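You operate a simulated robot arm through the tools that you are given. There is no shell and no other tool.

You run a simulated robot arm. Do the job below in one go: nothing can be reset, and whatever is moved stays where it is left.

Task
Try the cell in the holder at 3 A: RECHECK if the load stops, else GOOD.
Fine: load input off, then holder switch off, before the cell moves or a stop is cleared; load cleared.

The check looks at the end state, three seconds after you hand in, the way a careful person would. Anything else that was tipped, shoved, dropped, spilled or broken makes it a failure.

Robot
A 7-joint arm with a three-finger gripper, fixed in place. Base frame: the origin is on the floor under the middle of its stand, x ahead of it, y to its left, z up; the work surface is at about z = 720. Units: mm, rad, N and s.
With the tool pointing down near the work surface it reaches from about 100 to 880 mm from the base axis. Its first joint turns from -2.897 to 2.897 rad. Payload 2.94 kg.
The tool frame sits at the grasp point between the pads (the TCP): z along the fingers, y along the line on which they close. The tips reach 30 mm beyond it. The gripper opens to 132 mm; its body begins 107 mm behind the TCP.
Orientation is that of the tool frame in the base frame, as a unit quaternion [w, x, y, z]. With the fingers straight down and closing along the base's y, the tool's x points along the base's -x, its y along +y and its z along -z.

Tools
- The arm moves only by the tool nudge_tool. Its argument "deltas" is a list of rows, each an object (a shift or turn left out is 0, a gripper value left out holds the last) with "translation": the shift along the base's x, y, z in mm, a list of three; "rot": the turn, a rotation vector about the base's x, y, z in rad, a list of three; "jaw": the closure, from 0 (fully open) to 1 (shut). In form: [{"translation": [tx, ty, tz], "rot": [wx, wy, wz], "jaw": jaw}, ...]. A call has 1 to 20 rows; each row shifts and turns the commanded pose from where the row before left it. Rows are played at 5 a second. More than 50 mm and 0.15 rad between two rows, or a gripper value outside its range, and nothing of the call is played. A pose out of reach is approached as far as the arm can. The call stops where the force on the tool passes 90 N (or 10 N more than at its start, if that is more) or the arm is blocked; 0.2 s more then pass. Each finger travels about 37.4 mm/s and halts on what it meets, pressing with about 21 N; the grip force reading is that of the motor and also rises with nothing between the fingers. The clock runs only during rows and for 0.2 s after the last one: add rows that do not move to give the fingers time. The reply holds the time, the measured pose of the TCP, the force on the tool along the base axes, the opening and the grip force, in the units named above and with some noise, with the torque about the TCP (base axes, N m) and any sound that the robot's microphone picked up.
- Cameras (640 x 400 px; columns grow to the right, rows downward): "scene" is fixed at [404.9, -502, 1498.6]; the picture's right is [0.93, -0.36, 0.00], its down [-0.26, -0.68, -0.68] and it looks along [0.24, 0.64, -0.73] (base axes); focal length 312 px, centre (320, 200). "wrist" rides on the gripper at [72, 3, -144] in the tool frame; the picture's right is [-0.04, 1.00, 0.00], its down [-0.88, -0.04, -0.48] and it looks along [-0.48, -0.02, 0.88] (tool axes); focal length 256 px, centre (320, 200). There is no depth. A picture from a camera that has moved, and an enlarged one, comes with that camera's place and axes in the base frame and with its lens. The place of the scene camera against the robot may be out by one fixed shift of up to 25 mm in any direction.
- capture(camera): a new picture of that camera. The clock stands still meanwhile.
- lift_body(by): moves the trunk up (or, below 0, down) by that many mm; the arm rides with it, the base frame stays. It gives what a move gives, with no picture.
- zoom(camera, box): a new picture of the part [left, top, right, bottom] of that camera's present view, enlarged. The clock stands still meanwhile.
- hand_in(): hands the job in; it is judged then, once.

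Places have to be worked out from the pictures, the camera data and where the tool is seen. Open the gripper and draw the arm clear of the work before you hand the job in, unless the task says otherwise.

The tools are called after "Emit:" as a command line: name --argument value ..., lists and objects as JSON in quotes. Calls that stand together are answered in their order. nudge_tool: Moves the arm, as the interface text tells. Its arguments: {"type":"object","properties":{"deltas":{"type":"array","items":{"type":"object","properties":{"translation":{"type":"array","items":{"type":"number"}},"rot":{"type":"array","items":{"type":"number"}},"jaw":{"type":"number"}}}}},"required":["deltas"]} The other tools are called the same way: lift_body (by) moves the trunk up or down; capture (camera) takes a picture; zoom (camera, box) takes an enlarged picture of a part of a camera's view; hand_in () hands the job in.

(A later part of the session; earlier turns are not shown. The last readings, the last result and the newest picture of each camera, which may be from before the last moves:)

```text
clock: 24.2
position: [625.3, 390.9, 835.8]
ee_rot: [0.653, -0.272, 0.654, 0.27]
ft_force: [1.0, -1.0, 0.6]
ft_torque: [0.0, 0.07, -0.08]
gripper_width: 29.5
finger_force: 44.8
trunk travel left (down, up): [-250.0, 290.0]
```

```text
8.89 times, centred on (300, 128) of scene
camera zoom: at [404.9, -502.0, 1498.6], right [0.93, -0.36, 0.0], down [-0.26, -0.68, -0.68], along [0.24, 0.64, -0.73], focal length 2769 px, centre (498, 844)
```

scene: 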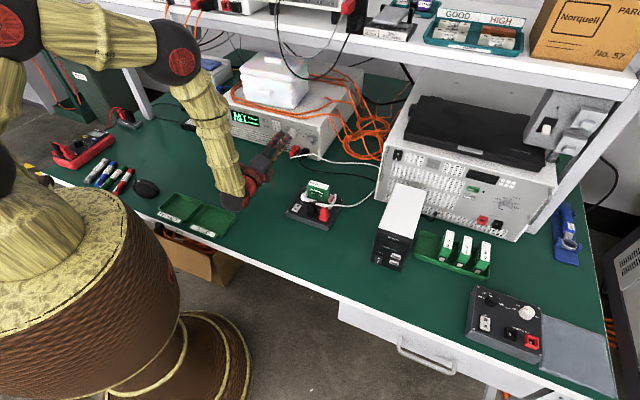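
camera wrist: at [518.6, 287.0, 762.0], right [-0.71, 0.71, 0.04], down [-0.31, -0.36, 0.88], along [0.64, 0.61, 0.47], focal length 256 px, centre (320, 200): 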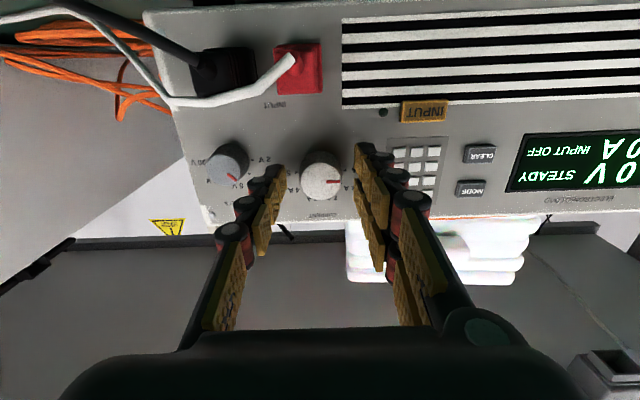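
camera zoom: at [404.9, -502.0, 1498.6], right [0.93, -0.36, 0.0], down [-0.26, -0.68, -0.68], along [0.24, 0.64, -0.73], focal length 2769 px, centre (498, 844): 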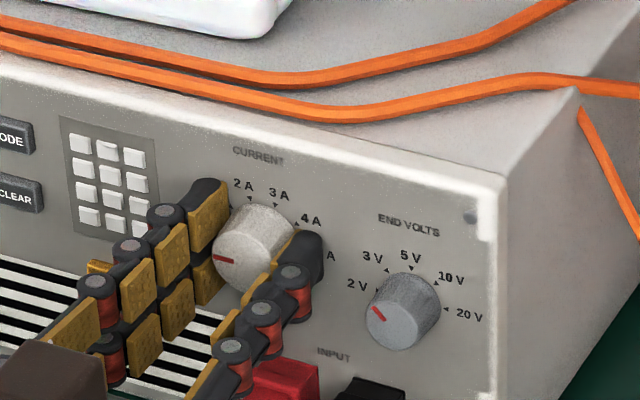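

The knob is gripped (29.5 mm, 45 N motor reading) and the tool is centred on it. I turn clockwise about 50° and check.

Emit:
nudge_tool --deltas '[{"rot": [0.074, 0.074, 0]}, {"rot": [0.074, 0.074, 0]}, {"rot": [0.074, 0.074, 0]}, {"rot": [0.074, 0.074, 0]}, {"rot": [0.074, 0.074, 0]}, {"rot": [0.074, 0.074, 0]}, {"rot": [0.074, 0.074, 0]}, {"rot": [0.074, 0.074, 0]}, {}]'

Emit:
zoom --camera "wrist" --box '[240, 80, 400, 200]'

Emit:
zoom --camera "scene" --box '[220, 100, 330, 160]'

```text
clock: 26.2
position: [626.0, 392.6, 835.6]
ee_rot: [0.486, 0.019, 0.708, 0.513]
ft_force: [3.3, 0.6, -1.7]
ft_torque: [0.01, 0.06, -0.14]
gripper_width: 29.4
finger_force: 45.4
trunk travel left (down, up): [-250.0, 290.0]
```

```text
3.33 times, centred on (320, 140) of wrist
camera zoom: at [486.0, 328.4, 788.9], right [-0.45, 0.45, 0.77], down [0.14, -0.82, 0.56], along [0.88, 0.36, 0.3], focal length 853 px, centre (320, 400)
```

zoom: 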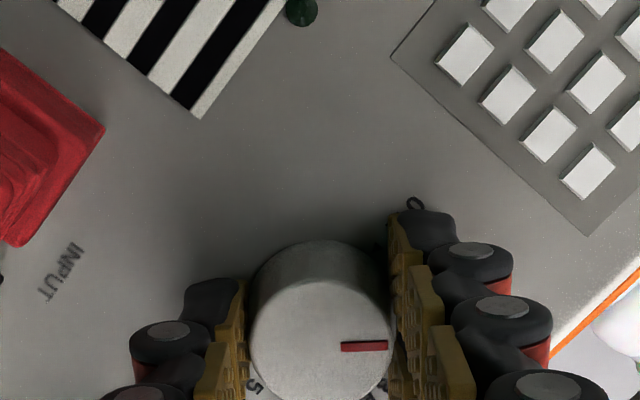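

```text
5.82 times, centred on (275, 130) of scene
camera zoom: at [404.9, -502.0, 1498.6], right [0.93, -0.36, 0.0], down [-0.26, -0.68, -0.68], along [0.24, 0.64, -0.73], focal length 1812 px, centre (582, 607)
```

zoom: 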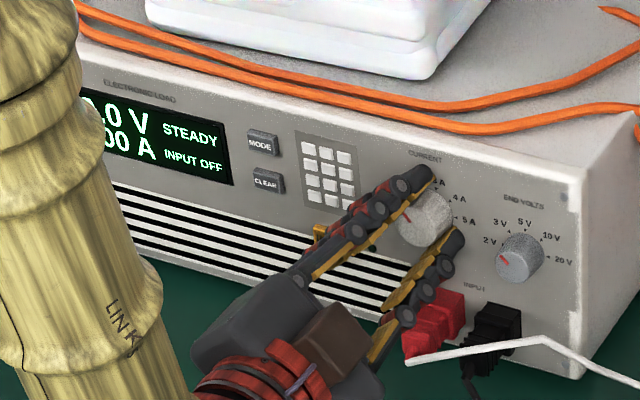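

The knob follows exactly (pointer fixed in the wrist view). I continue with another ~30° and check the clearance of the single finger to the red plug.

Emit:
nudge_tool --deltas '[{"rot": [0.0741, 0.0741, 0]}, {"rot": [0.0741, 0.0741, 0]}, {"rot": [0.0741, 0.0741, 0]}, {"rot": [0.0741, 0.0741, 0]}, {"rot": [0.0741, 0.0741, 0]}, {}]'

Emit:
capture --camera "wrist"

Emit:
zoom --camera "scene" --box '[240, 100, 330, 170]'

```text
clock: 27.6
position: [625.0, 390.5, 835.0]
ee_rot: [0.337, 0.2, 0.679, 0.621]
ft_force: [4.6, -1.6, -4.4]
ft_torque: [-0.13, 0.11, -0.07]
gripper_width: 29.1
finger_force: 45.3
trunk travel left (down, up): [-250.0, 290.0]
```

```text
taken
camera wrist: at [475.0, 339.4, 822.7], right [-0.12, 0.12, 0.99], down [0.28, -0.95, 0.15], along [0.95, 0.29, 0.08], focal length 256 px, centre (320, 200)
```

wrist: 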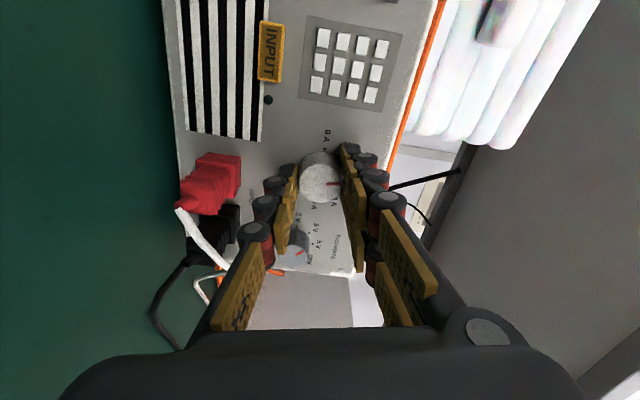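

```text
5.71 times, centred on (285, 135) of scene
camera zoom: at [404.9, -502.0, 1498.6], right [0.93, -0.36, 0.0], down [-0.26, -0.68, -0.68], along [0.24, 0.64, -0.73], focal length 1780 px, centre (520, 571)
```

zoom: 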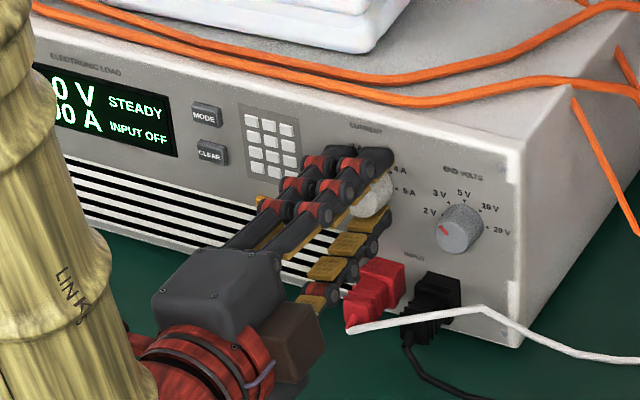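

The finger clears the plug with room. I finish the last 30° to reach 108°.

Emit:
nudge_tool --deltas '[{"rot": [0.0741, 0.0741, 0]}, {"rot": [0.0741, 0.0741, 0]}, {"rot": [0.0741, 0.0741, 0]}, {"rot": [0.0741, 0.0741, 0]}, {"rot": [0.0741, 0.0741, 0]}, {}]'

Emit:
capture --camera "wrist"

Emit:
zoom --camera "scene" --box '[240, 100, 330, 170]'

```text
clock: 29.0
position: [625.6, 391.6, 835.2]
ee_rot: [0.164, 0.37, 0.603, 0.688]
ft_force: [2.9, -1.1, -8.1]
ft_torque: [-0.15, 0.16, -0.02]
gripper_width: 29.1
finger_force: 45.3
trunk travel left (down, up): [-250.0, 290.0]
```

```text
taken
camera wrist: at [477.5, 336.9, 859.8], right [0.25, -0.25, 0.94], down [0.25, -0.92, -0.31], along [0.94, 0.31, -0.17], focal length 256 px, centre (320, 200)
```

wrist: 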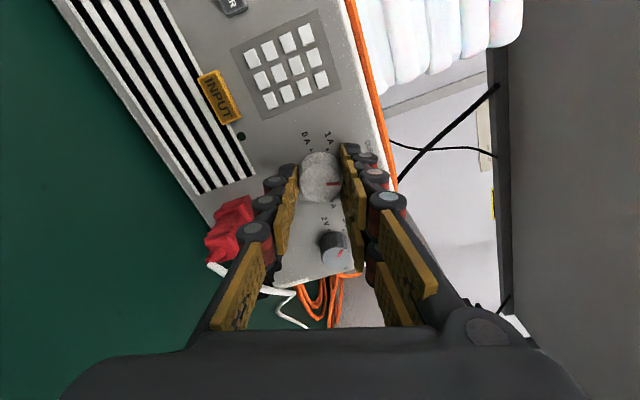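

```text
5.71 times, centred on (285, 135) of scene
camera zoom: at [404.9, -502.0, 1498.6], right [0.93, -0.36, 0.0], down [-0.26, -0.68, -0.68], along [0.24, 0.64, -0.73], focal length 1780 px, centre (520, 571)
```

zoom: 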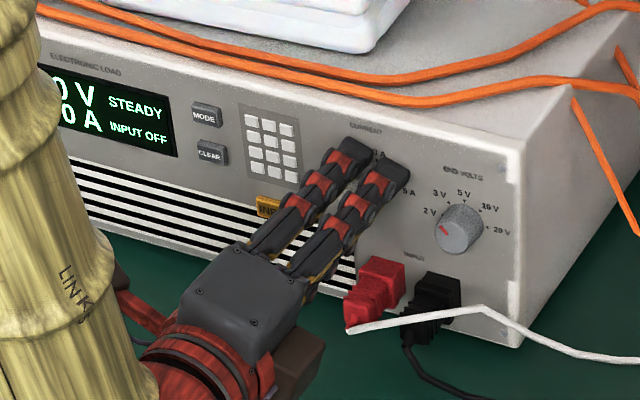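

The roll is at 108°. I open the fingers slightly and zoom to verify where the pointer rests before backing out.

Emit:
nudge_tool --deltas '[{"jaw": 0.72}, {"jaw": 0.65}, {}, {}, {"translation": [-14, -14, 0]}, {"translation": [-28, -28, 0]}, {}]'

Emit:
zoom --camera "wrist" --box '[250, 90, 410, 240]'

Emit:
zoom --camera "scene" --box '[250, 100, 340, 160]'

```text
clock: 30.6
position: [585.0, 348.0, 835.0]
ee_rot: [0.164, 0.369, 0.603, 0.688]
ft_force: [-0.4, -0.3, -0.6]
ft_torque: [0.01, 0.0, -0.01]
gripper_width: 46.2
finger_force: 0.0
trunk travel left (down, up): [-250.0, 290.0]
```

```text
2.67 times, centred on (330, 165) of wrist
camera zoom: at [435.3, 294.5, 860.2], right [0.25, -0.25, 0.94], down [0.25, -0.92, -0.31], along [0.94, 0.31, -0.17], focal length 683 px, centre (293, 293)
```

zoom: 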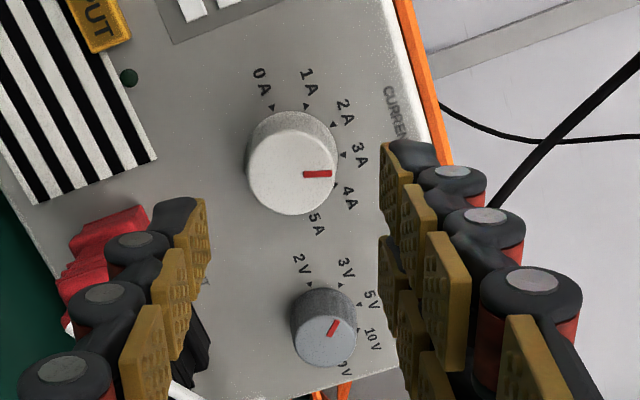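

```text
6.67 times, centred on (295, 130) of scene
camera zoom: at [404.9, -502.0, 1498.6], right [0.93, -0.36, 0.0], down [-0.26, -0.68, -0.68], along [0.24, 0.64, -0.73], focal length 2077 px, centre (487, 667)
```

zoom: 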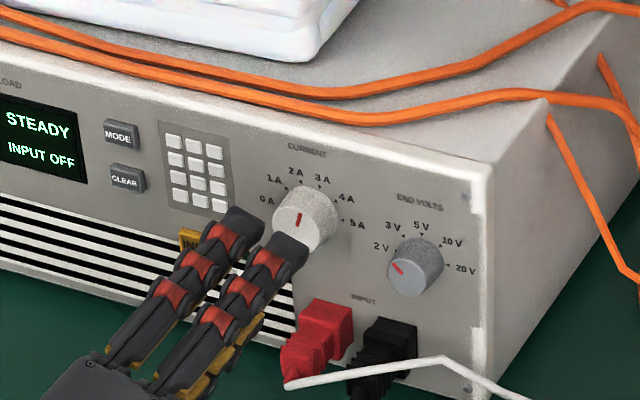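

The pointer looks to be at 3 A; I zoom closer from the scene camera to be sure.

Emit:
zoom --camera "scene" --box '[284, 112, 324, 142]'

Emit:
zoom --camera "wrist" --box '[290, 100, 370, 160]'

```text
13.33 times, centred on (304, 127) of scene
camera zoom: at [404.9, -502.0, 1498.6], right [0.93, -0.36, 0.0], down [-0.26, -0.68, -0.68], along [0.24, 0.64, -0.73], focal length 4154 px, centre (533, 1173)
```

zoom: 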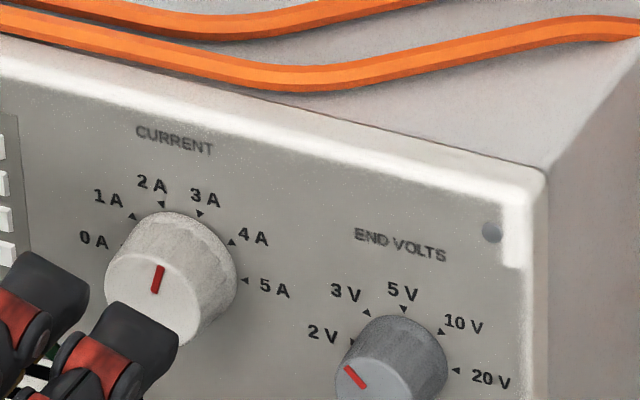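

```text
6.67 times, centred on (330, 130) of wrist
camera zoom: at [435.3, 294.5, 860.2], right [0.25, -0.25, 0.94], down [0.25, -0.92, -0.31], along [0.94, 0.31, -0.17], focal length 1707 px, centre (253, 667)
```

zoom: 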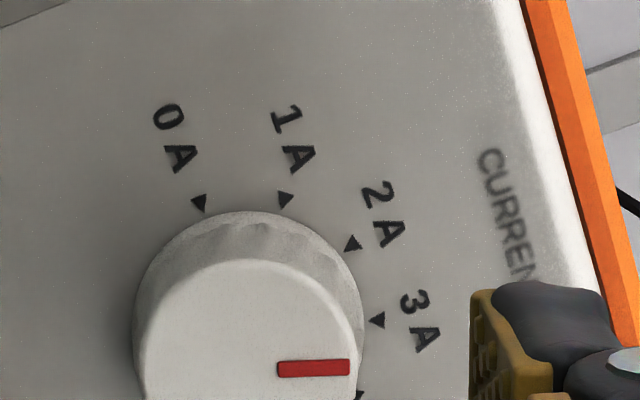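

CURRENT is at 3 A. Next is the holder's TEST rocker: it lies at about n≈494, u≈302 with its "I" end toward the robot. I retract, close the fingers and pitch the tool 50° down with the single finger underneath so it leads, and look at the holder from a stand-off.

Emit:
nudge_tool --deltas '[{"translation": [-21.2, -21.2, 5], "jaw": 0.8}, {"translation": [-21.2, -21.2, 5], "jaw": 1.0}, {"translation": [-1.7, -21.8, 6.1], "rot": [-0.111, -0.111, 0]}, {"translation": [-1.7, -21.8, 6.1], "rot": [-0.111, -0.111, 0]}, {"translation": [-1.7, -21.8, 6.1], "rot": [-0.0882, 0.0882, 0]}, {"translation": [-1.7, -21.8, 6.1], "rot": [-0.0882, 0.0882, 0]}, {"translation": [-1.7, -21.8, 6.1], "rot": [-0.0882, 0.0882, 0]}, {"translation": [-1.7, -21.8, 6.1], "rot": [-0.0882, 0.0882, 0]}, {"translation": [-1.7, -21.8, 6.1], "rot": [-0.0882, 0.0882, 0]}, {"translation": [-1.7, -21.8, 6.1], "rot": [-0.0882, 0.0882, 0]}, {"translation": [-1.7, -21.8, 6.1], "rot": [-0.0882, 0.0882, 0]}, {}]'

Emit:
capture --camera "wrist"

Emit:
capture --camera "scene"

```text
refused: row 3 steps farther than a row can; nothing moved
```

```text
taken
camera wrist: at [435.3, 294.5, 860.2], right [0.25, -0.25, 0.94], down [0.25, -0.92, -0.31], along [0.94, 0.31, -0.17], focal length 256 px, centre (320, 200)
```

wrist: 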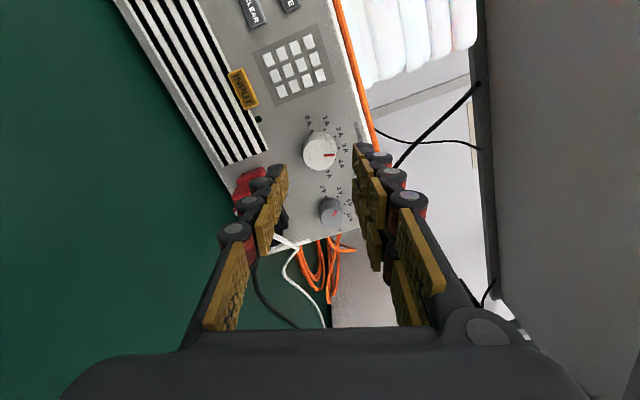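

```text
taken
```

scene: 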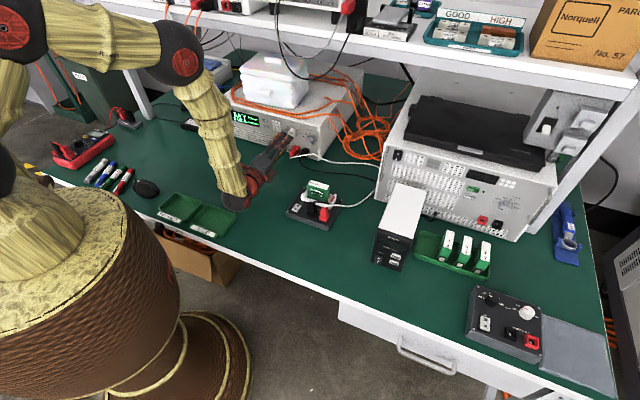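

The roll step was slightly over the limit, so nothing moved; I resend it with smaller steps.

Emit:
nudge_tool --deltas '[{"translation": [-21.2, -21.2, 5], "jaw": 0.8}, {"translation": [-21.2, -21.2, 5], "jaw": 1.0}, {"translation": [-1.6, -19.7, 5.5], "rot": [-0.074, -0.074, 0]}, {"translation": [-1.6, -19.7, 5.5], "rot": [-0.074, -0.074, 0]}, {"translation": [-1.6, -19.7, 5.5], "rot": [-0.074, -0.074, 0]}, {"translation": [-1.6, -19.7, 5.5], "rot": [-0.0882, 0.0882, 0]}, {"translation": [-1.6, -19.7, 5.5], "rot": [-0.0882, 0.0882, 0]}, {"translation": [-1.6, -19.7, 5.5], "rot": [-0.0882, 0.0882, 0]}, {"translation": [-1.6, -19.7, 5.5], "rot": [-0.0882, 0.0882, 0]}, {"translation": [-1.6, -19.7, 5.5], "rot": [-0.0882, 0.0882, 0]}, {"translation": [-1.6, -19.7, 5.5], "rot": [-0.0882, 0.0882, 0]}, {"translation": [-1.6, -19.7, 5.5], "rot": [-0.0882, 0.0882, 0]}, {}]'

Emit:
capture --camera "wrist"

Emit:
capture --camera "scene"

```text
clock: 33.4
position: [525.9, 109.0, 900.9]
ee_rot: [0.131, 0.36, 0.868, 0.315]
ft_force: [-0.8, 0.3, 0.6]
ft_torque: [0.04, 0.0, 0.01]
gripper_width: 0.0
finger_force: 21.2
trunk travel left (down, up): [-250.0, 290.0]
```

```text
taken
camera wrist: at [411.7, 96.2, 1012.6], right [0.57, 0.51, 0.64], down [0.39, -0.86, 0.34], along [0.72, 0.05, -0.69], focal length 256 px, centre (320, 200)
```

wrist: 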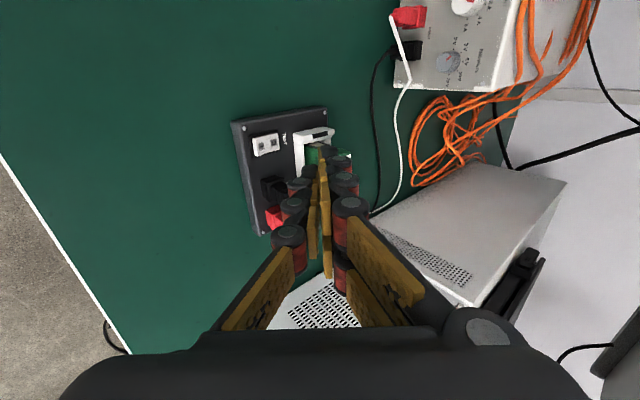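

```text
taken
```

scene: 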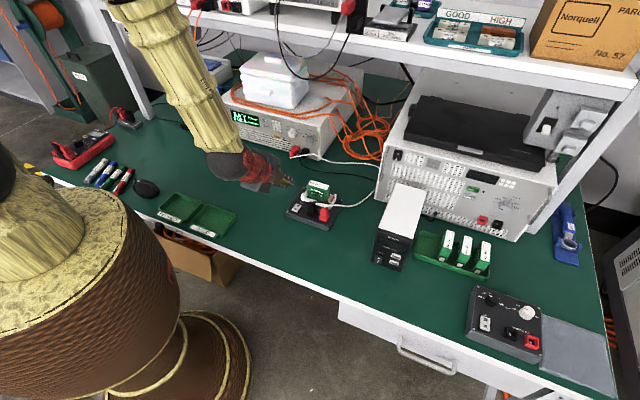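

The holder is in view. I zoom in from both cameras to locate the TEST rocker.

Emit:
zoom --camera "wrist" --box '[220, 95, 370, 245]'

Emit:
zoom --camera "scene" --box '[275, 170, 355, 235]'

```text
2.67 times, centred on (295, 170) of wrist
camera zoom: at [411.7, 96.2, 1012.6], right [0.57, 0.51, 0.64], down [0.39, -0.86, 0.34], along [0.72, 0.05, -0.69], focal length 683 px, centre (387, 280)
```

zoom: 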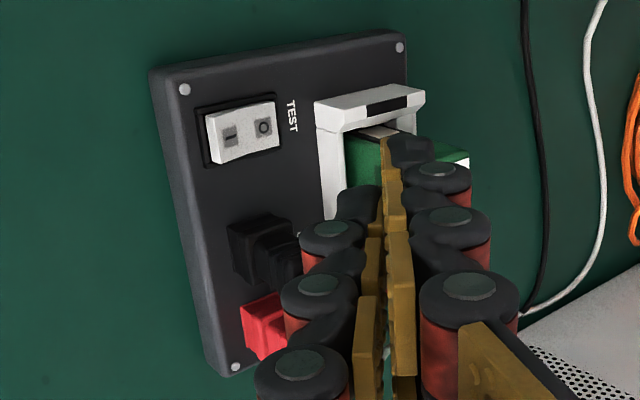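

```text
6.15 times, centred on (315, 202) of scene
camera zoom: at [404.9, -502.0, 1498.6], right [0.93, -0.36, 0.0], down [-0.26, -0.68, -0.68], along [0.24, 0.64, -0.73], focal length 1917 px, centre (351, 185)
```

zoom: 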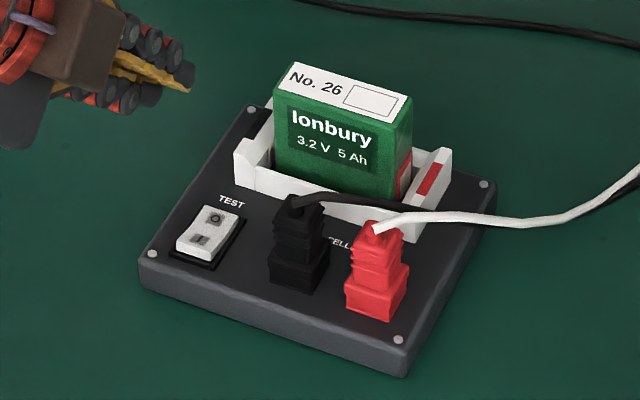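

From two views I place the rocker's "I" end at n≈487, u≈307, top z≈746, with the "I" side currently raised (off). I open the fingers ~10 mm so the single finger leads more, and descend to ~20 mm above it.

Emit:
nudge_tool --deltas '[{"translation": [7.1, 3.9, -25.2], "jaw": 0.92}, {"translation": [7.1, 3.9, -25.2]}, {"translation": [7.1, 3.9, -25.2]}, {"translation": [7.1, 3.9, -25.2]}, {}]'

Emit:
zoom --camera "wrist" --box '[220, 70, 380, 220]'

Emit:
zoom --camera "scene" --box '[255, 155, 355, 235]'

```text
clock: 34.6
position: [554.6, 125.3, 800.2]
ee_rot: [0.131, 0.358, 0.869, 0.316]
ft_force: [-0.2, 0.2, 0.2]
ft_torque: [-0.02, 0.02, 0.03]
gripper_width: 10.5
finger_force: 0.0
trunk travel left (down, up): [-250.0, 290.0]
```

```text
2.67 times, centred on (300, 145) of wrist
camera zoom: at [440.2, 112.2, 911.5], right [0.57, 0.51, 0.64], down [0.39, -0.86, 0.34], along [0.72, 0.05, -0.69], focal length 683 px, centre (373, 347)
```

zoom: 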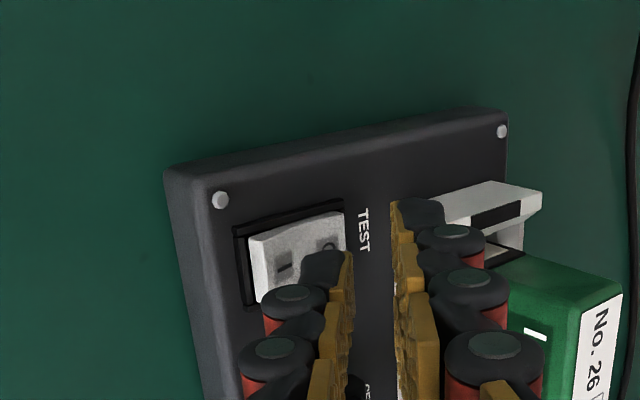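

```text
5.00 times, centred on (305, 195) of scene
camera zoom: at [404.9, -502.0, 1498.6], right [0.93, -0.36, 0.0], down [-0.26, -0.68, -0.68], along [0.24, 0.64, -0.73], focal length 1558 px, centre (395, 225)
```

zoom: 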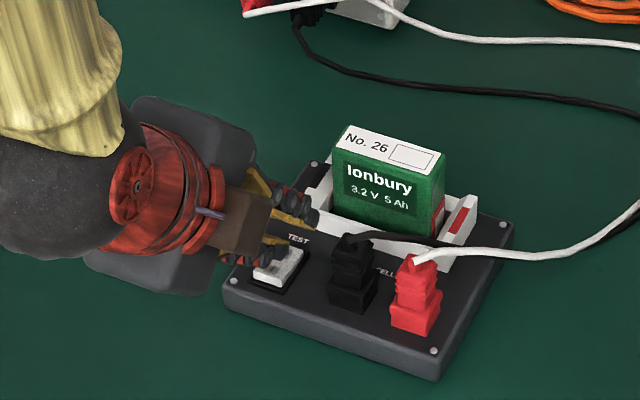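

The projections agree with my model: the fingertip is above the "I" end (n≈487). I shift 2 mm toward the robot and descend in small steps, watching force.

Emit:
nudge_tool --deltas '[{"translation": [-0.7, -0.7, -6]}, {"translation": [-0.7, -0.7, -6]}, {"translation": [0, 0, -4]}, {"translation": [0, 0, -2]}, {}]'

Emit:
zoom --camera "wrist" --box '[220, 70, 380, 220]'

Emit:
zoom --camera "scene" --box '[280, 180, 340, 225]'

```text
clock: 35.8
position: [552.5, 124.1, 783.2]
ee_rot: [0.131, 0.36, 0.868, 0.316]
ft_force: [-2.7, -2.1, 5.3]
ft_torque: [-0.06, 0.05, -0.02]
gripper_width: 9.3
finger_force: 0.1
trunk travel left (down, up): [-250.0, 290.0]
```

```text
2.67 times, centred on (300, 145) of wrist
camera zoom: at [438.4, 110.7, 894.2], right [0.57, 0.51, 0.64], down [0.39, -0.86, 0.34], along [0.72, 0.05, -0.69], focal length 683 px, centre (373, 347)
```

zoom: 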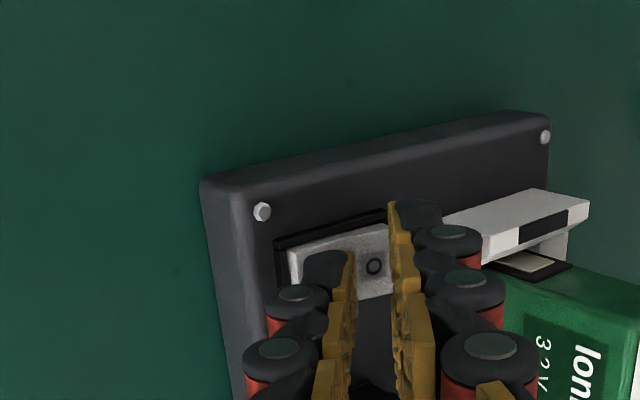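

```text
8.89 times, centred on (310, 202) of scene
camera zoom: at [404.9, -502.0, 1498.6], right [0.93, -0.36, 0.0], down [-0.26, -0.68, -0.68], along [0.24, 0.64, -0.73], focal length 2769 px, centre (409, 178)
```

zoom: 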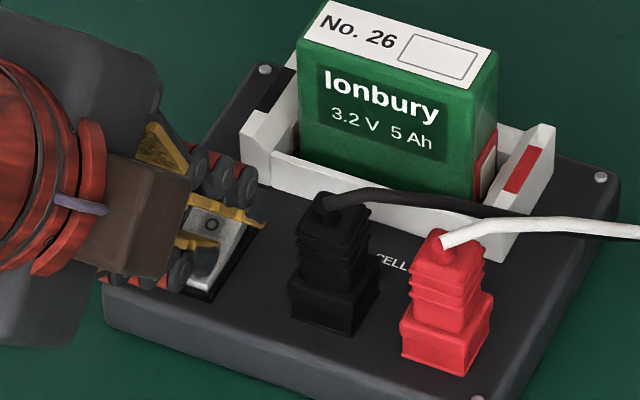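

There is contact (5 N up). I check the load's display for the cell voltage to see whether the holder switch has closed.

Emit:
zoom --camera "scene" --box '[215, 95, 295, 155]'

Emit:
nudge_tool --deltas '[{"translation": [0, 0, -2]}, {}]'

Emit:
zoom --camera "scene" --box '[215, 95, 295, 155]'

```text
6.67 times, centred on (255, 125) of scene
camera zoom: at [404.9, -502.0, 1498.6], right [0.93, -0.36, 0.0], down [-0.26, -0.68, -0.68], along [0.24, 0.64, -0.73], focal length 2077 px, centre (753, 700)
```

zoom: 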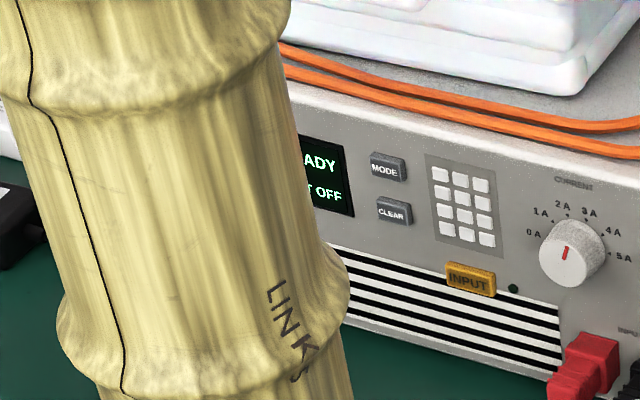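

```text
clock: 36.4
position: [552.3, 124.3, 780.3]
ee_rot: [0.131, 0.36, 0.868, 0.315]
ft_force: [-2.0, -3.2, 5.4]
ft_torque: [-0.09, 0.04, 0.05]
gripper_width: 9.5
finger_force: 0.0
trunk travel left (down, up): [-250.0, 290.0]
```

```text
6.67 times, centred on (255, 125) of scene
camera zoom: at [404.9, -502.0, 1498.6], right [0.93, -0.36, 0.0], down [-0.26, -0.68, -0.68], along [0.24, 0.64, -0.73], focal length 2077 px, centre (753, 700)
```

zoom: 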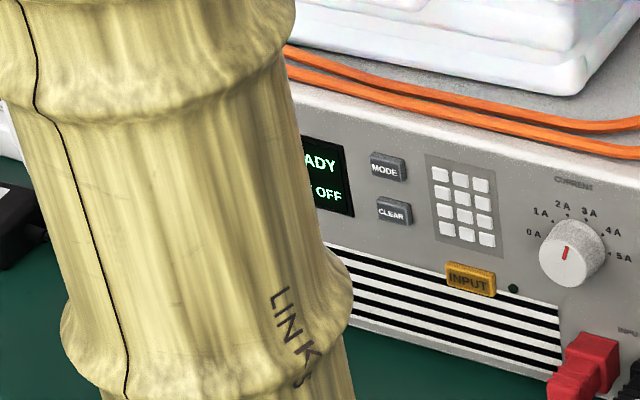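

The arm hides the display, so I look at the rocker itself to judge its state.

Emit:
zoom --camera "scene" --box '[280, 185, 330, 222]'

Emit:
zoom --camera "wrist" --box '[260, 110, 360, 200]'

```text
10.81 times, centred on (305, 204) of scene
camera zoom: at [404.9, -502.0, 1498.6], right [0.93, -0.36, 0.0], down [-0.26, -0.68, -0.68], along [0.24, 0.64, -0.73], focal length 3368 px, centre (482, 162)
```

zoom: 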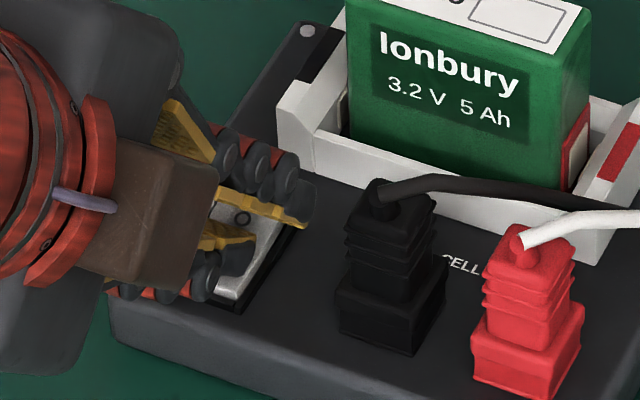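

```text
4.44 times, centred on (310, 155) of wrist
camera zoom: at [438.5, 110.8, 892.1], right [0.57, 0.51, 0.64], down [0.39, -0.86, 0.34], along [0.72, 0.05, -0.69], focal length 1138 px, centre (364, 400)
```

zoom: 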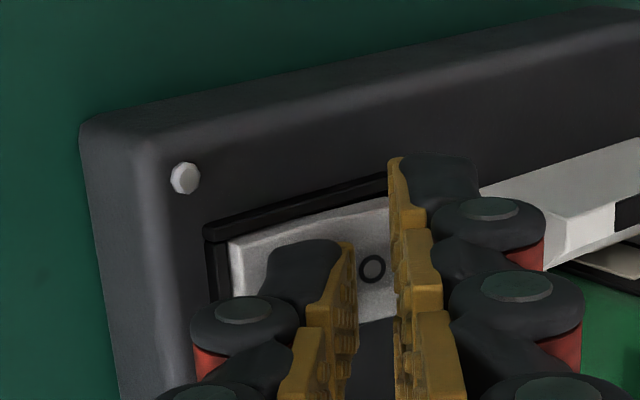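

The "I" end seems to have gone down level with the bezel. I press 2 mm further to be sure it has bottomed out.

Emit:
nudge_tool --deltas '[{"translation": [0, 0, -1.5]}, {"translation": [0, 0, -1.5]}, {}]'

Emit:
zoom --camera "wrist" --box '[260, 110, 360, 200]'

```text
clock: 37.2
position: [552.0, 124.0, 776.9]
ee_rot: [0.131, 0.359, 0.869, 0.316]
ft_force: [-2.1, -0.4, 2.6]
ft_torque: [0.0, 0.03, 0.03]
gripper_width: 11.3
finger_force: 0.0
trunk travel left (down, up): [-250.0, 290.0]
```

```text
4.44 times, centred on (310, 155) of wrist
camera zoom: at [438.3, 111.0, 888.5], right [0.57, 0.51, 0.64], down [0.39, -0.86, 0.34], along [0.72, 0.05, -0.69], focal length 1138 px, centre (364, 400)
```

zoom: 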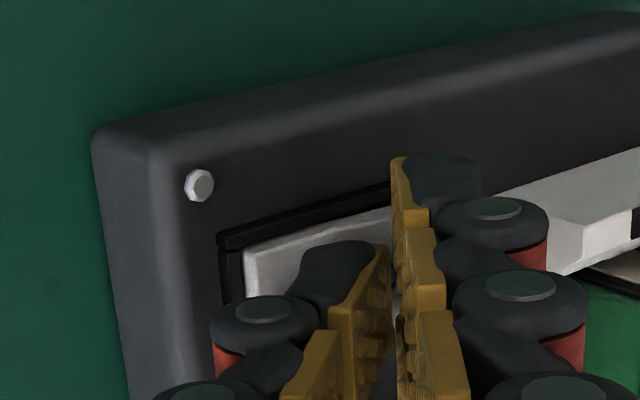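

The finger slid along the rocker (it yields when not clamped), so I lift off and look at the rocker state.

Emit:
nudge_tool --deltas '[{"translation": [-3, -3, 15]}, {"translation": [-7, -7, 20]}, {"translation": [-14, -14, 20], "jaw": 1.0}, {"translation": [-14, -14, 20]}, {}]'

Emit:
zoom --camera "wrist" --box '[240, 60, 380, 180]'

Emit:
zoom --camera "scene" --box '[280, 170, 350, 225]'

Emit:
zoom --camera "scene" --box '[215, 95, 295, 155]'

```text
clock: 38.4
position: [515.1, 86.5, 852.4]
ee_rot: [0.131, 0.36, 0.868, 0.316]
ft_force: [0.5, -0.3, 0.1]
ft_torque: [-0.01, -0.03, -0.04]
gripper_width: 0.0
finger_force: 21.5
trunk travel left (down, up): [-250.0, 290.0]
```

```text
3.33 times, centred on (310, 120) of wrist
camera zoom: at [400.7, 72.8, 963.8], right [0.57, 0.51, 0.64], down [0.39, -0.86, 0.34], along [0.72, 0.05, -0.69], focal length 853 px, centre (353, 467)
```

zoom: 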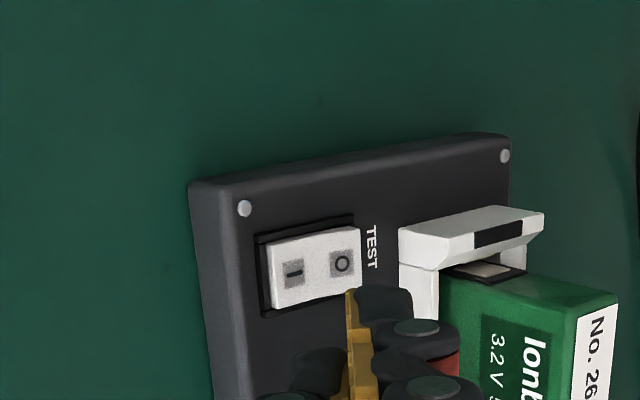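

```text
7.27 times, centred on (315, 198) of scene
camera zoom: at [404.9, -502.0, 1498.6], right [0.93, -0.36, 0.0], down [-0.26, -0.68, -0.68], along [0.24, 0.64, -0.73], focal length 2266 px, centre (356, 218)
```

zoom: 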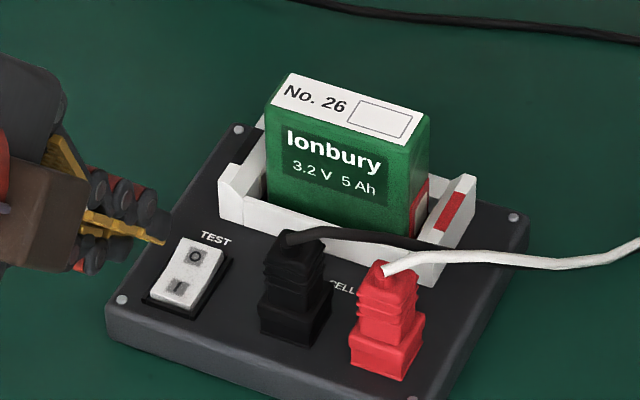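

```text
6.67 times, centred on (255, 125) of scene
camera zoom: at [404.9, -502.0, 1498.6], right [0.93, -0.36, 0.0], down [-0.26, -0.68, -0.68], along [0.24, 0.64, -0.73], focal length 2077 px, centre (753, 700)
```

zoom: 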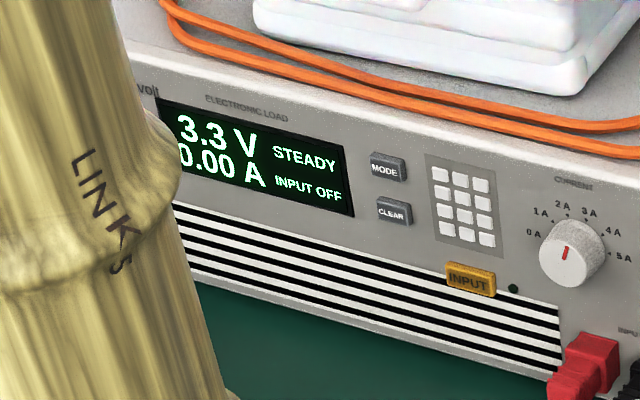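

The load now reads 3.3 V with INPUT OFF – the holder switch is on. Next I return to the panel, with the single finger leading as for the POWER rocker, stand-off in front of the INPUT button (u≈96.5, z≈795).

Emit:
nudge_tool --deltas '[{"translation": [-0.6, 16.6, 1], "rot": [-0.0648, -0.0646, 0.1094]}, {"translation": [-0.6, 16.6, 1], "rot": [-0.0648, -0.0646, 0.1094]}, {"translation": [-0.6, 16.6, 1], "rot": [-0.0648, -0.0646, 0.1094]}, {"translation": [-0.6, 16.6, 1], "rot": [-0.0648, -0.0646, 0.1094]}, {"translation": [-0.6, 16.6, 1], "rot": [-0.0648, -0.0646, 0.1094]}, {"translation": [-0.6, 16.6, 1], "rot": [-0.0648, -0.0646, 0.1094]}, {"translation": [-0.6, 16.6, 1], "rot": [-0.0648, -0.0646, 0.1094]}, {"translation": [-0.6, 16.6, 1], "rot": [-0.0648, -0.0646, 0.1094]}, {"translation": [-0.6, 16.6, 1], "rot": [-0.0648, -0.0646, 0.1094]}, {"translation": [-0.6, 16.6, 1], "rot": [-0.0648, -0.0646, 0.1094]}, {"translation": [-0.6, 16.6, 0], "rot": [-0.0648, -0.0646, 0.1094]}, {"translation": [-0.6, 16.6, -4], "rot": [0.0926, -0.0926, 0]}, {"translation": [-0.6, 16.6, -4], "rot": [0.0926, -0.0926, 0]}, {"translation": [-0.6, 16.6, -4], "rot": [0.0926, -0.0926, 0], "jaw": 0.58}, {"translation": [-0.6, 16.6, -4], "rot": [0.0926, -0.0926, 0]}, {"translation": [-0.6, 16.6, -4], "rot": [0, 0, 0.109]}, {"translation": [-0.6, 16.6, -4], "rot": [0, 0, 0.109]}, {"translation": [-0.6, 16.6, -4], "rot": [0, 0, 0.109]}, {"translation": [-0.6, 16.6, -4], "rot": [0, 0, 0.109]}, {}]'

Emit:
capture --camera "wrist"

Emit:
capture --camera "scene"

```text
clock: 42.6
position: [504.2, 401.6, 829.2]
ee_rot: [0.468, -0.47, 0.672, 0.329]
ft_force: [-0.2, 0.2, -0.4]
ft_torque: [0.0, -0.01, -0.03]
gripper_width: 55.5
finger_force: 0.1
trunk travel left (down, up): [-250.0, 290.0]
```

```text
taken
camera wrist: at [446.8, 252.4, 811.0], right [-0.93, 0.35, 0.04], down [-0.01, -0.15, 0.99], along [0.36, 0.92, 0.14], focal length 256 px, centre (320, 200)
```

wrist: 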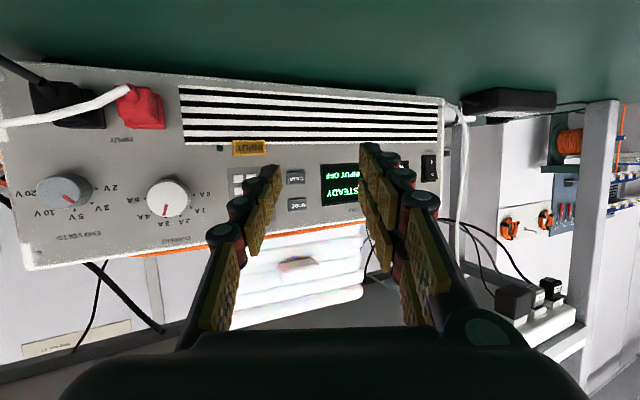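

```text
taken
```

scene: 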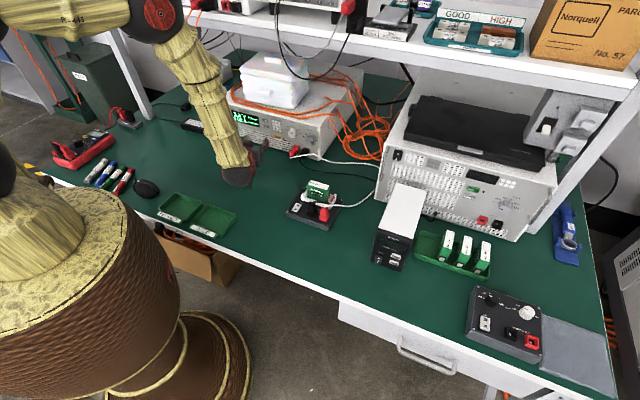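

The INPUT button is in view. I zoom to refine its position and my aim.

Emit:
zoom --camera "wrist" --box '[190, 100, 350, 220]'

```text
3.33 times, centred on (270, 160) of wrist
camera zoom: at [446.8, 252.4, 811.0], right [-0.93, 0.35, 0.04], down [-0.01, -0.15, 0.99], along [0.36, 0.92, 0.14], focal length 853 px, centre (487, 333)
```

zoom: 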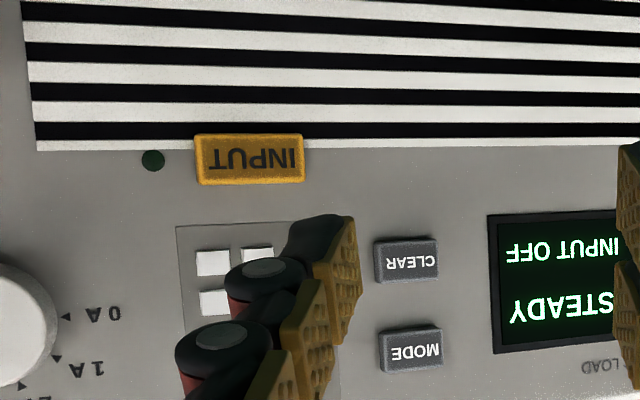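

INPUT is at u≈97, z≈796. I close to ~10 mm short of it.

Emit:
nudge_tool --deltas '[{"translation": [4, 4, -11.5]}, {"translation": [8, 8, -11.5]}, {"translation": [12, 11.5, -11]}, {"translation": [11.4, 11.1, 0]}, {}]'

Emit:
zoom --camera "wrist" --box '[190, 100, 350, 220]'

Emit:
zoom --camera "scene" --box '[220, 95, 320, 165]'

```text
clock: 43.8
position: [538.2, 435.6, 796.2]
ee_rot: [0.468, -0.47, 0.672, 0.329]
ft_force: [-0.7, -0.9, 0.5]
ft_torque: [-0.01, -0.01, 0.02]
gripper_width: 55.5
finger_force: 0.0
trunk travel left (down, up): [-250.0, 290.0]
```

```text
3.33 times, centred on (270, 160) of wrist
camera zoom: at [481.3, 287.3, 777.5], right [-0.93, 0.35, 0.04], down [-0.01, -0.15, 0.99], along [0.36, 0.92, 0.14], focal length 853 px, centre (487, 333)
```

zoom: 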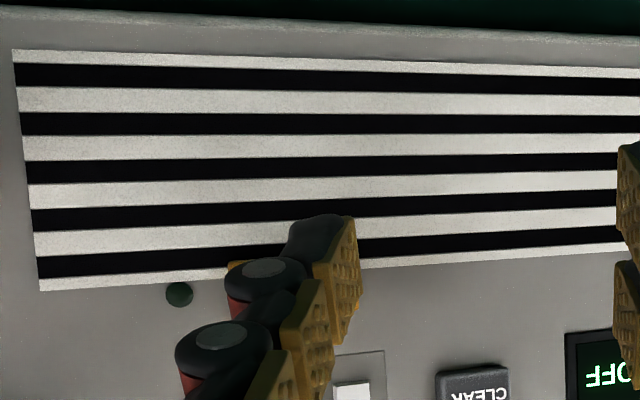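

```text
5.71 times, centred on (270, 130) of scene
camera zoom: at [404.9, -502.0, 1498.6], right [0.93, -0.36, 0.0], down [-0.26, -0.68, -0.68], along [0.24, 0.64, -0.73], focal length 1780 px, centre (606, 600)
```

zoom: 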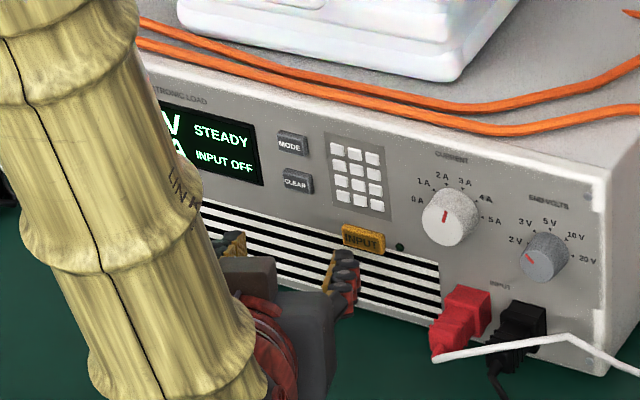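

Aim is right (button centre projects directly behind the fingertip). I advance toward contact in small steps and watch the display.

Emit:
nudge_tool --deltas '[{"translation": [3.5, 3.5, 0]}, {"translation": [3.5, 3.5, 0]}, {"translation": [1.4, 1.4, 0]}, {}]'

Emit:
zoom --camera "scene" --box '[220, 95, 320, 165]'

```text
clock: 44.8
position: [545.5, 444.9, 796.5]
ee_rot: [0.469, -0.469, 0.673, 0.328]
ft_force: [0.0, 0.8, 0.1]
ft_torque: [0.02, -0.01, -0.02]
gripper_width: 55.3
finger_force: 0.0
trunk travel left (down, up): [-250.0, 290.0]
```

```text
5.71 times, centred on (270, 130) of scene
camera zoom: at [404.9, -502.0, 1498.6], right [0.93, -0.36, 0.0], down [-0.26, -0.68, -0.68], along [0.24, 0.64, -0.73], focal length 1780 px, centre (606, 600)
```

zoom: 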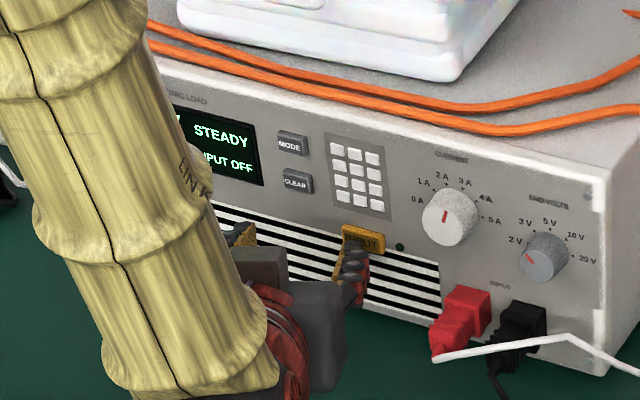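

No contact yet. I continue 2 mm at a time.

Emit:
nudge_tool --deltas '[{"translation": [1.4, 1.4, 0]}, {"translation": [1.4, 1.4, 0]}]'

Emit:
zoom --camera "scene" --box '[220, 95, 320, 165]'

```text
clock: 45.4
position: [549.5, 446.4, 796.0]
ee_rot: [0.468, -0.47, 0.672, 0.329]
ft_force: [-0.6, -2.2, 1.0]
ft_torque: [-0.01, 0.0, -0.08]
gripper_width: 55.3
finger_force: 0.0
trunk travel left (down, up): [-250.0, 290.0]
heard: click
```

```text
5.71 times, centred on (270, 130) of scene
camera zoom: at [404.9, -502.0, 1498.6], right [0.93, -0.36, 0.0], down [-0.26, -0.68, -0.68], along [0.24, 0.64, -0.73], focal length 1780 px, centre (606, 600)
```

zoom: 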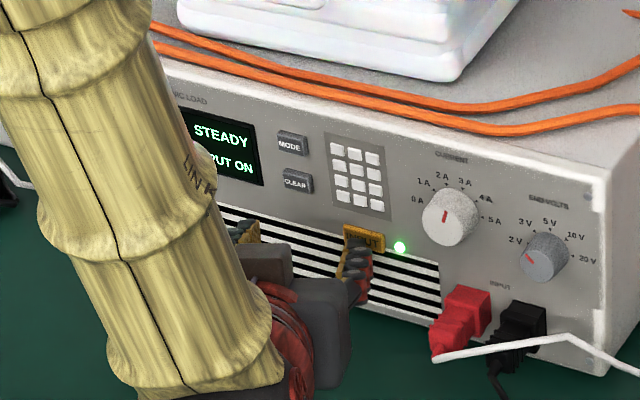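

A click, the LED is lit and the display shows INPUT ON. I back off ~60 mm and read the display while the load runs.

Emit:
nudge_tool --deltas '[{"translation": [-10, -10, 0]}, {"translation": [-20, -20, 5]}, {"translation": [-20, -20, 10]}]'

Emit:
zoom --camera "wrist" --box '[230, 100, 430, 220]'

Emit:
zoom --camera "scene" --box '[220, 95, 320, 165]'

```text
clock: 46.2
position: [499.4, 397.5, 811.4]
ee_rot: [0.468, -0.471, 0.672, 0.329]
ft_force: [-0.1, 0.6, -0.2]
ft_torque: [0.0, 0.03, 0.01]
gripper_width: 55.4
finger_force: 0.0
trunk travel left (down, up): [-250.0, 290.0]
```

```text
3.20 times, centred on (330, 160) of wrist
camera zoom: at [442.4, 247.6, 792.3], right [-0.93, 0.35, 0.04], down [-0.01, -0.15, 0.99], along [0.36, 0.92, 0.14], focal length 819 px, centre (288, 328)
```

zoom: 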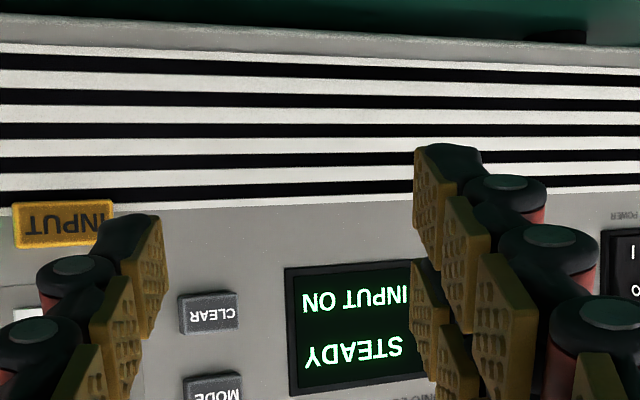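

```text
5.71 times, centred on (270, 130) of scene
camera zoom: at [404.9, -502.0, 1498.6], right [0.93, -0.36, 0.0], down [-0.26, -0.68, -0.68], along [0.24, 0.64, -0.73], focal length 1780 px, centre (606, 600)
```

zoom: 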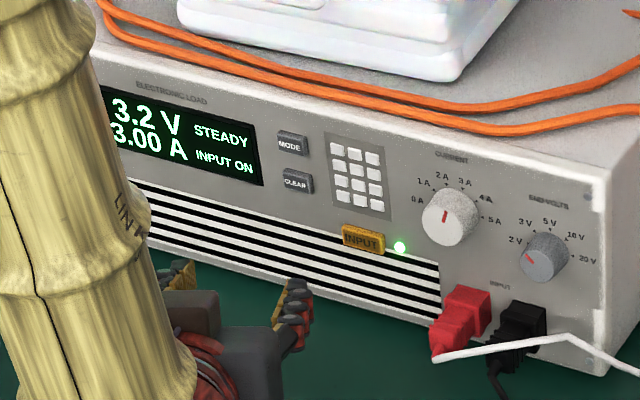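

The load draws 3.00 A at 3.2 V, INPUT ON. I hold here and wait, watching for a stop.

Emit:
nudge_tool --deltas '[{}, {}, {}, {}, {}, {}, {}, {}, {}, {}, {}, {}, {}, {}, {}, {}, {}, {}, {}, {}]'

Emit:
zoom --camera "scene" --box '[220, 95, 320, 165]'

```text
clock: 50.4
position: [500.1, 398.0, 811.0]
ee_rot: [0.469, -0.469, 0.672, 0.329]
ft_force: [0.0, 0.1, 0.9]
ft_torque: [0.06, 0.01, 0.0]
gripper_width: 55.2
finger_force: 0.1
trunk travel left (down, up): [-250.0, 290.0]
```

```text
5.71 times, centred on (270, 130) of scene
camera zoom: at [404.9, -502.0, 1498.6], right [0.93, -0.36, 0.0], down [-0.26, -0.68, -0.68], along [0.24, 0.64, -0.73], focal length 1780 px, centre (606, 600)
```

zoom: 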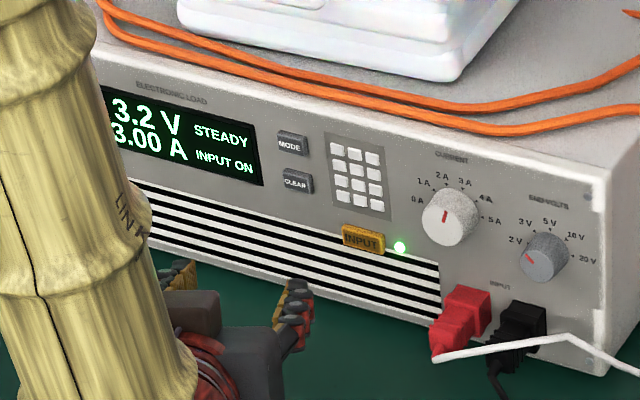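

Still 3.2 V at 3.00 A after ~5 s; I keep waiting to give it a fair trial.

Emit:
nudge_tool --deltas '[{}, {}, {}, {}, {}, {}, {}, {}, {}, {}, {}, {}, {}, {}, {}, {}, {}, {}, {}, {}]'

Emit:
nudge_tool --deltas '[{}, {}, {}, {}, {}, {}, {}, {}, {}, {}, {}, {}, {}, {}, {}, {}, {}, {}, {}, {}]'

Emit:
zoom --camera "scene" --box '[220, 95, 320, 165]'

```text
clock: 54.6
position: [499.8, 397.7, 810.8]
ee_rot: [0.467, -0.471, 0.672, 0.329]
ft_force: [-0.5, -0.3, 0.2]
ft_torque: [0.0, -0.02, 0.02]
gripper_width: 55.6
finger_force: 0.0
trunk travel left (down, up): [-250.0, 290.0]
```

```text
clock: 58.8
position: [501.1, 397.8, 811.2]
ee_rot: [0.468, -0.47, 0.672, 0.329]
ft_force: [0.2, 0.4, -0.2]
ft_torque: [0.01, -0.02, -0.02]
gripper_width: 55.7
finger_force: 0.1
trunk travel left (down, up): [-250.0, 290.0]
```

```text
5.71 times, centred on (270, 130) of scene
camera zoom: at [404.9, -502.0, 1498.6], right [0.93, -0.36, 0.0], down [-0.26, -0.68, -0.68], along [0.24, 0.64, -0.73], focal length 1780 px, centre (606, 600)
```

zoom: 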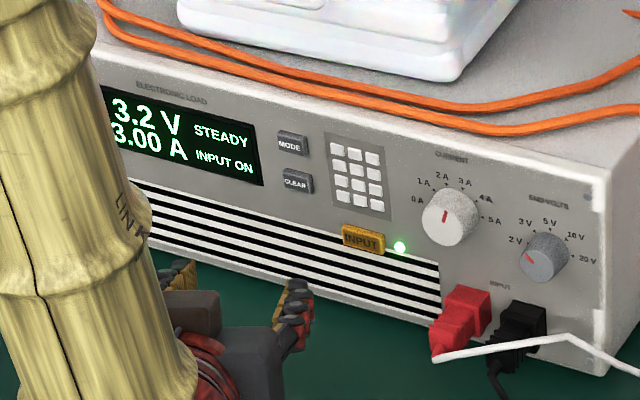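

13 s in and steady at 3.2 V, 3.00 A. I wait longer to be sure there is no late stop.

Emit:
nudge_tool --deltas '[{}, {}, {}, {}, {}, {}, {}, {}, {}, {}, {}, {}, {}, {}, {}, {}, {}, {}, {}, {}]'

Emit:
nudge_tool --deltas '[{}, {}, {}, {}, {}, {}, {}, {}, {}, {}, {}, {}, {}, {}, {}, {}, {}, {}, {}, {}]'

Emit:
nudge_tool --deltas '[{}, {}, {}, {}, {}, {}, {}, {}, {}, {}, {}, {}, {}, {}, {}, {}, {}, {}, {}, {}]'

Emit:
zoom --camera "scene" --box '[220, 95, 320, 165]'

```text
clock: 63.0
position: [500.0, 395.3, 810.4]
ee_rot: [0.468, -0.47, 0.672, 0.329]
ft_force: [-0.2, -0.6, -0.3]
ft_torque: [-0.01, 0.03, 0.04]
gripper_width: 55.4
finger_force: 0.1
trunk travel left (down, up): [-250.0, 290.0]
```

```text
clock: 67.2
position: [499.7, 396.5, 810.9]
ee_rot: [0.468, -0.469, 0.672, 0.329]
ft_force: [0.0, 0.9, -0.8]
ft_torque: [0.01, -0.01, -0.01]
gripper_width: 55.6
finger_force: 0.1
trunk travel left (down, up): [-250.0, 290.0]
```

```text
clock: 71.4
position: [499.9, 397.5, 811.1]
ee_rot: [0.468, -0.47, 0.671, 0.33]
ft_force: [0.7, 0.1, -0.8]
ft_torque: [0.0, 0.0, 0.0]
gripper_width: 55.3
finger_force: 0.0
trunk travel left (down, up): [-250.0, 290.0]
```

```text
5.71 times, centred on (270, 130) of scene
camera zoom: at [404.9, -502.0, 1498.6], right [0.93, -0.36, 0.0], down [-0.26, -0.68, -0.68], along [0.24, 0.64, -0.73], focal length 1780 px, centre (606, 600)
```

zoom: 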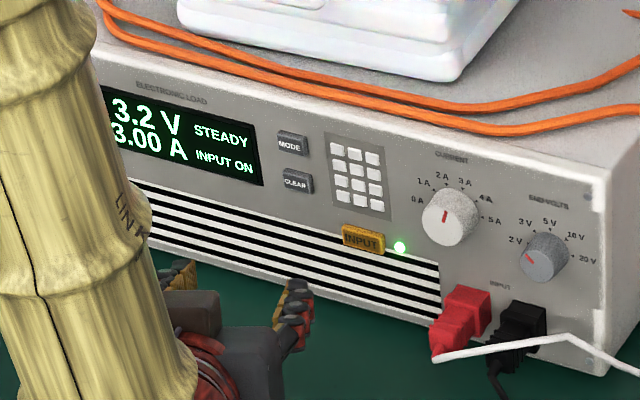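

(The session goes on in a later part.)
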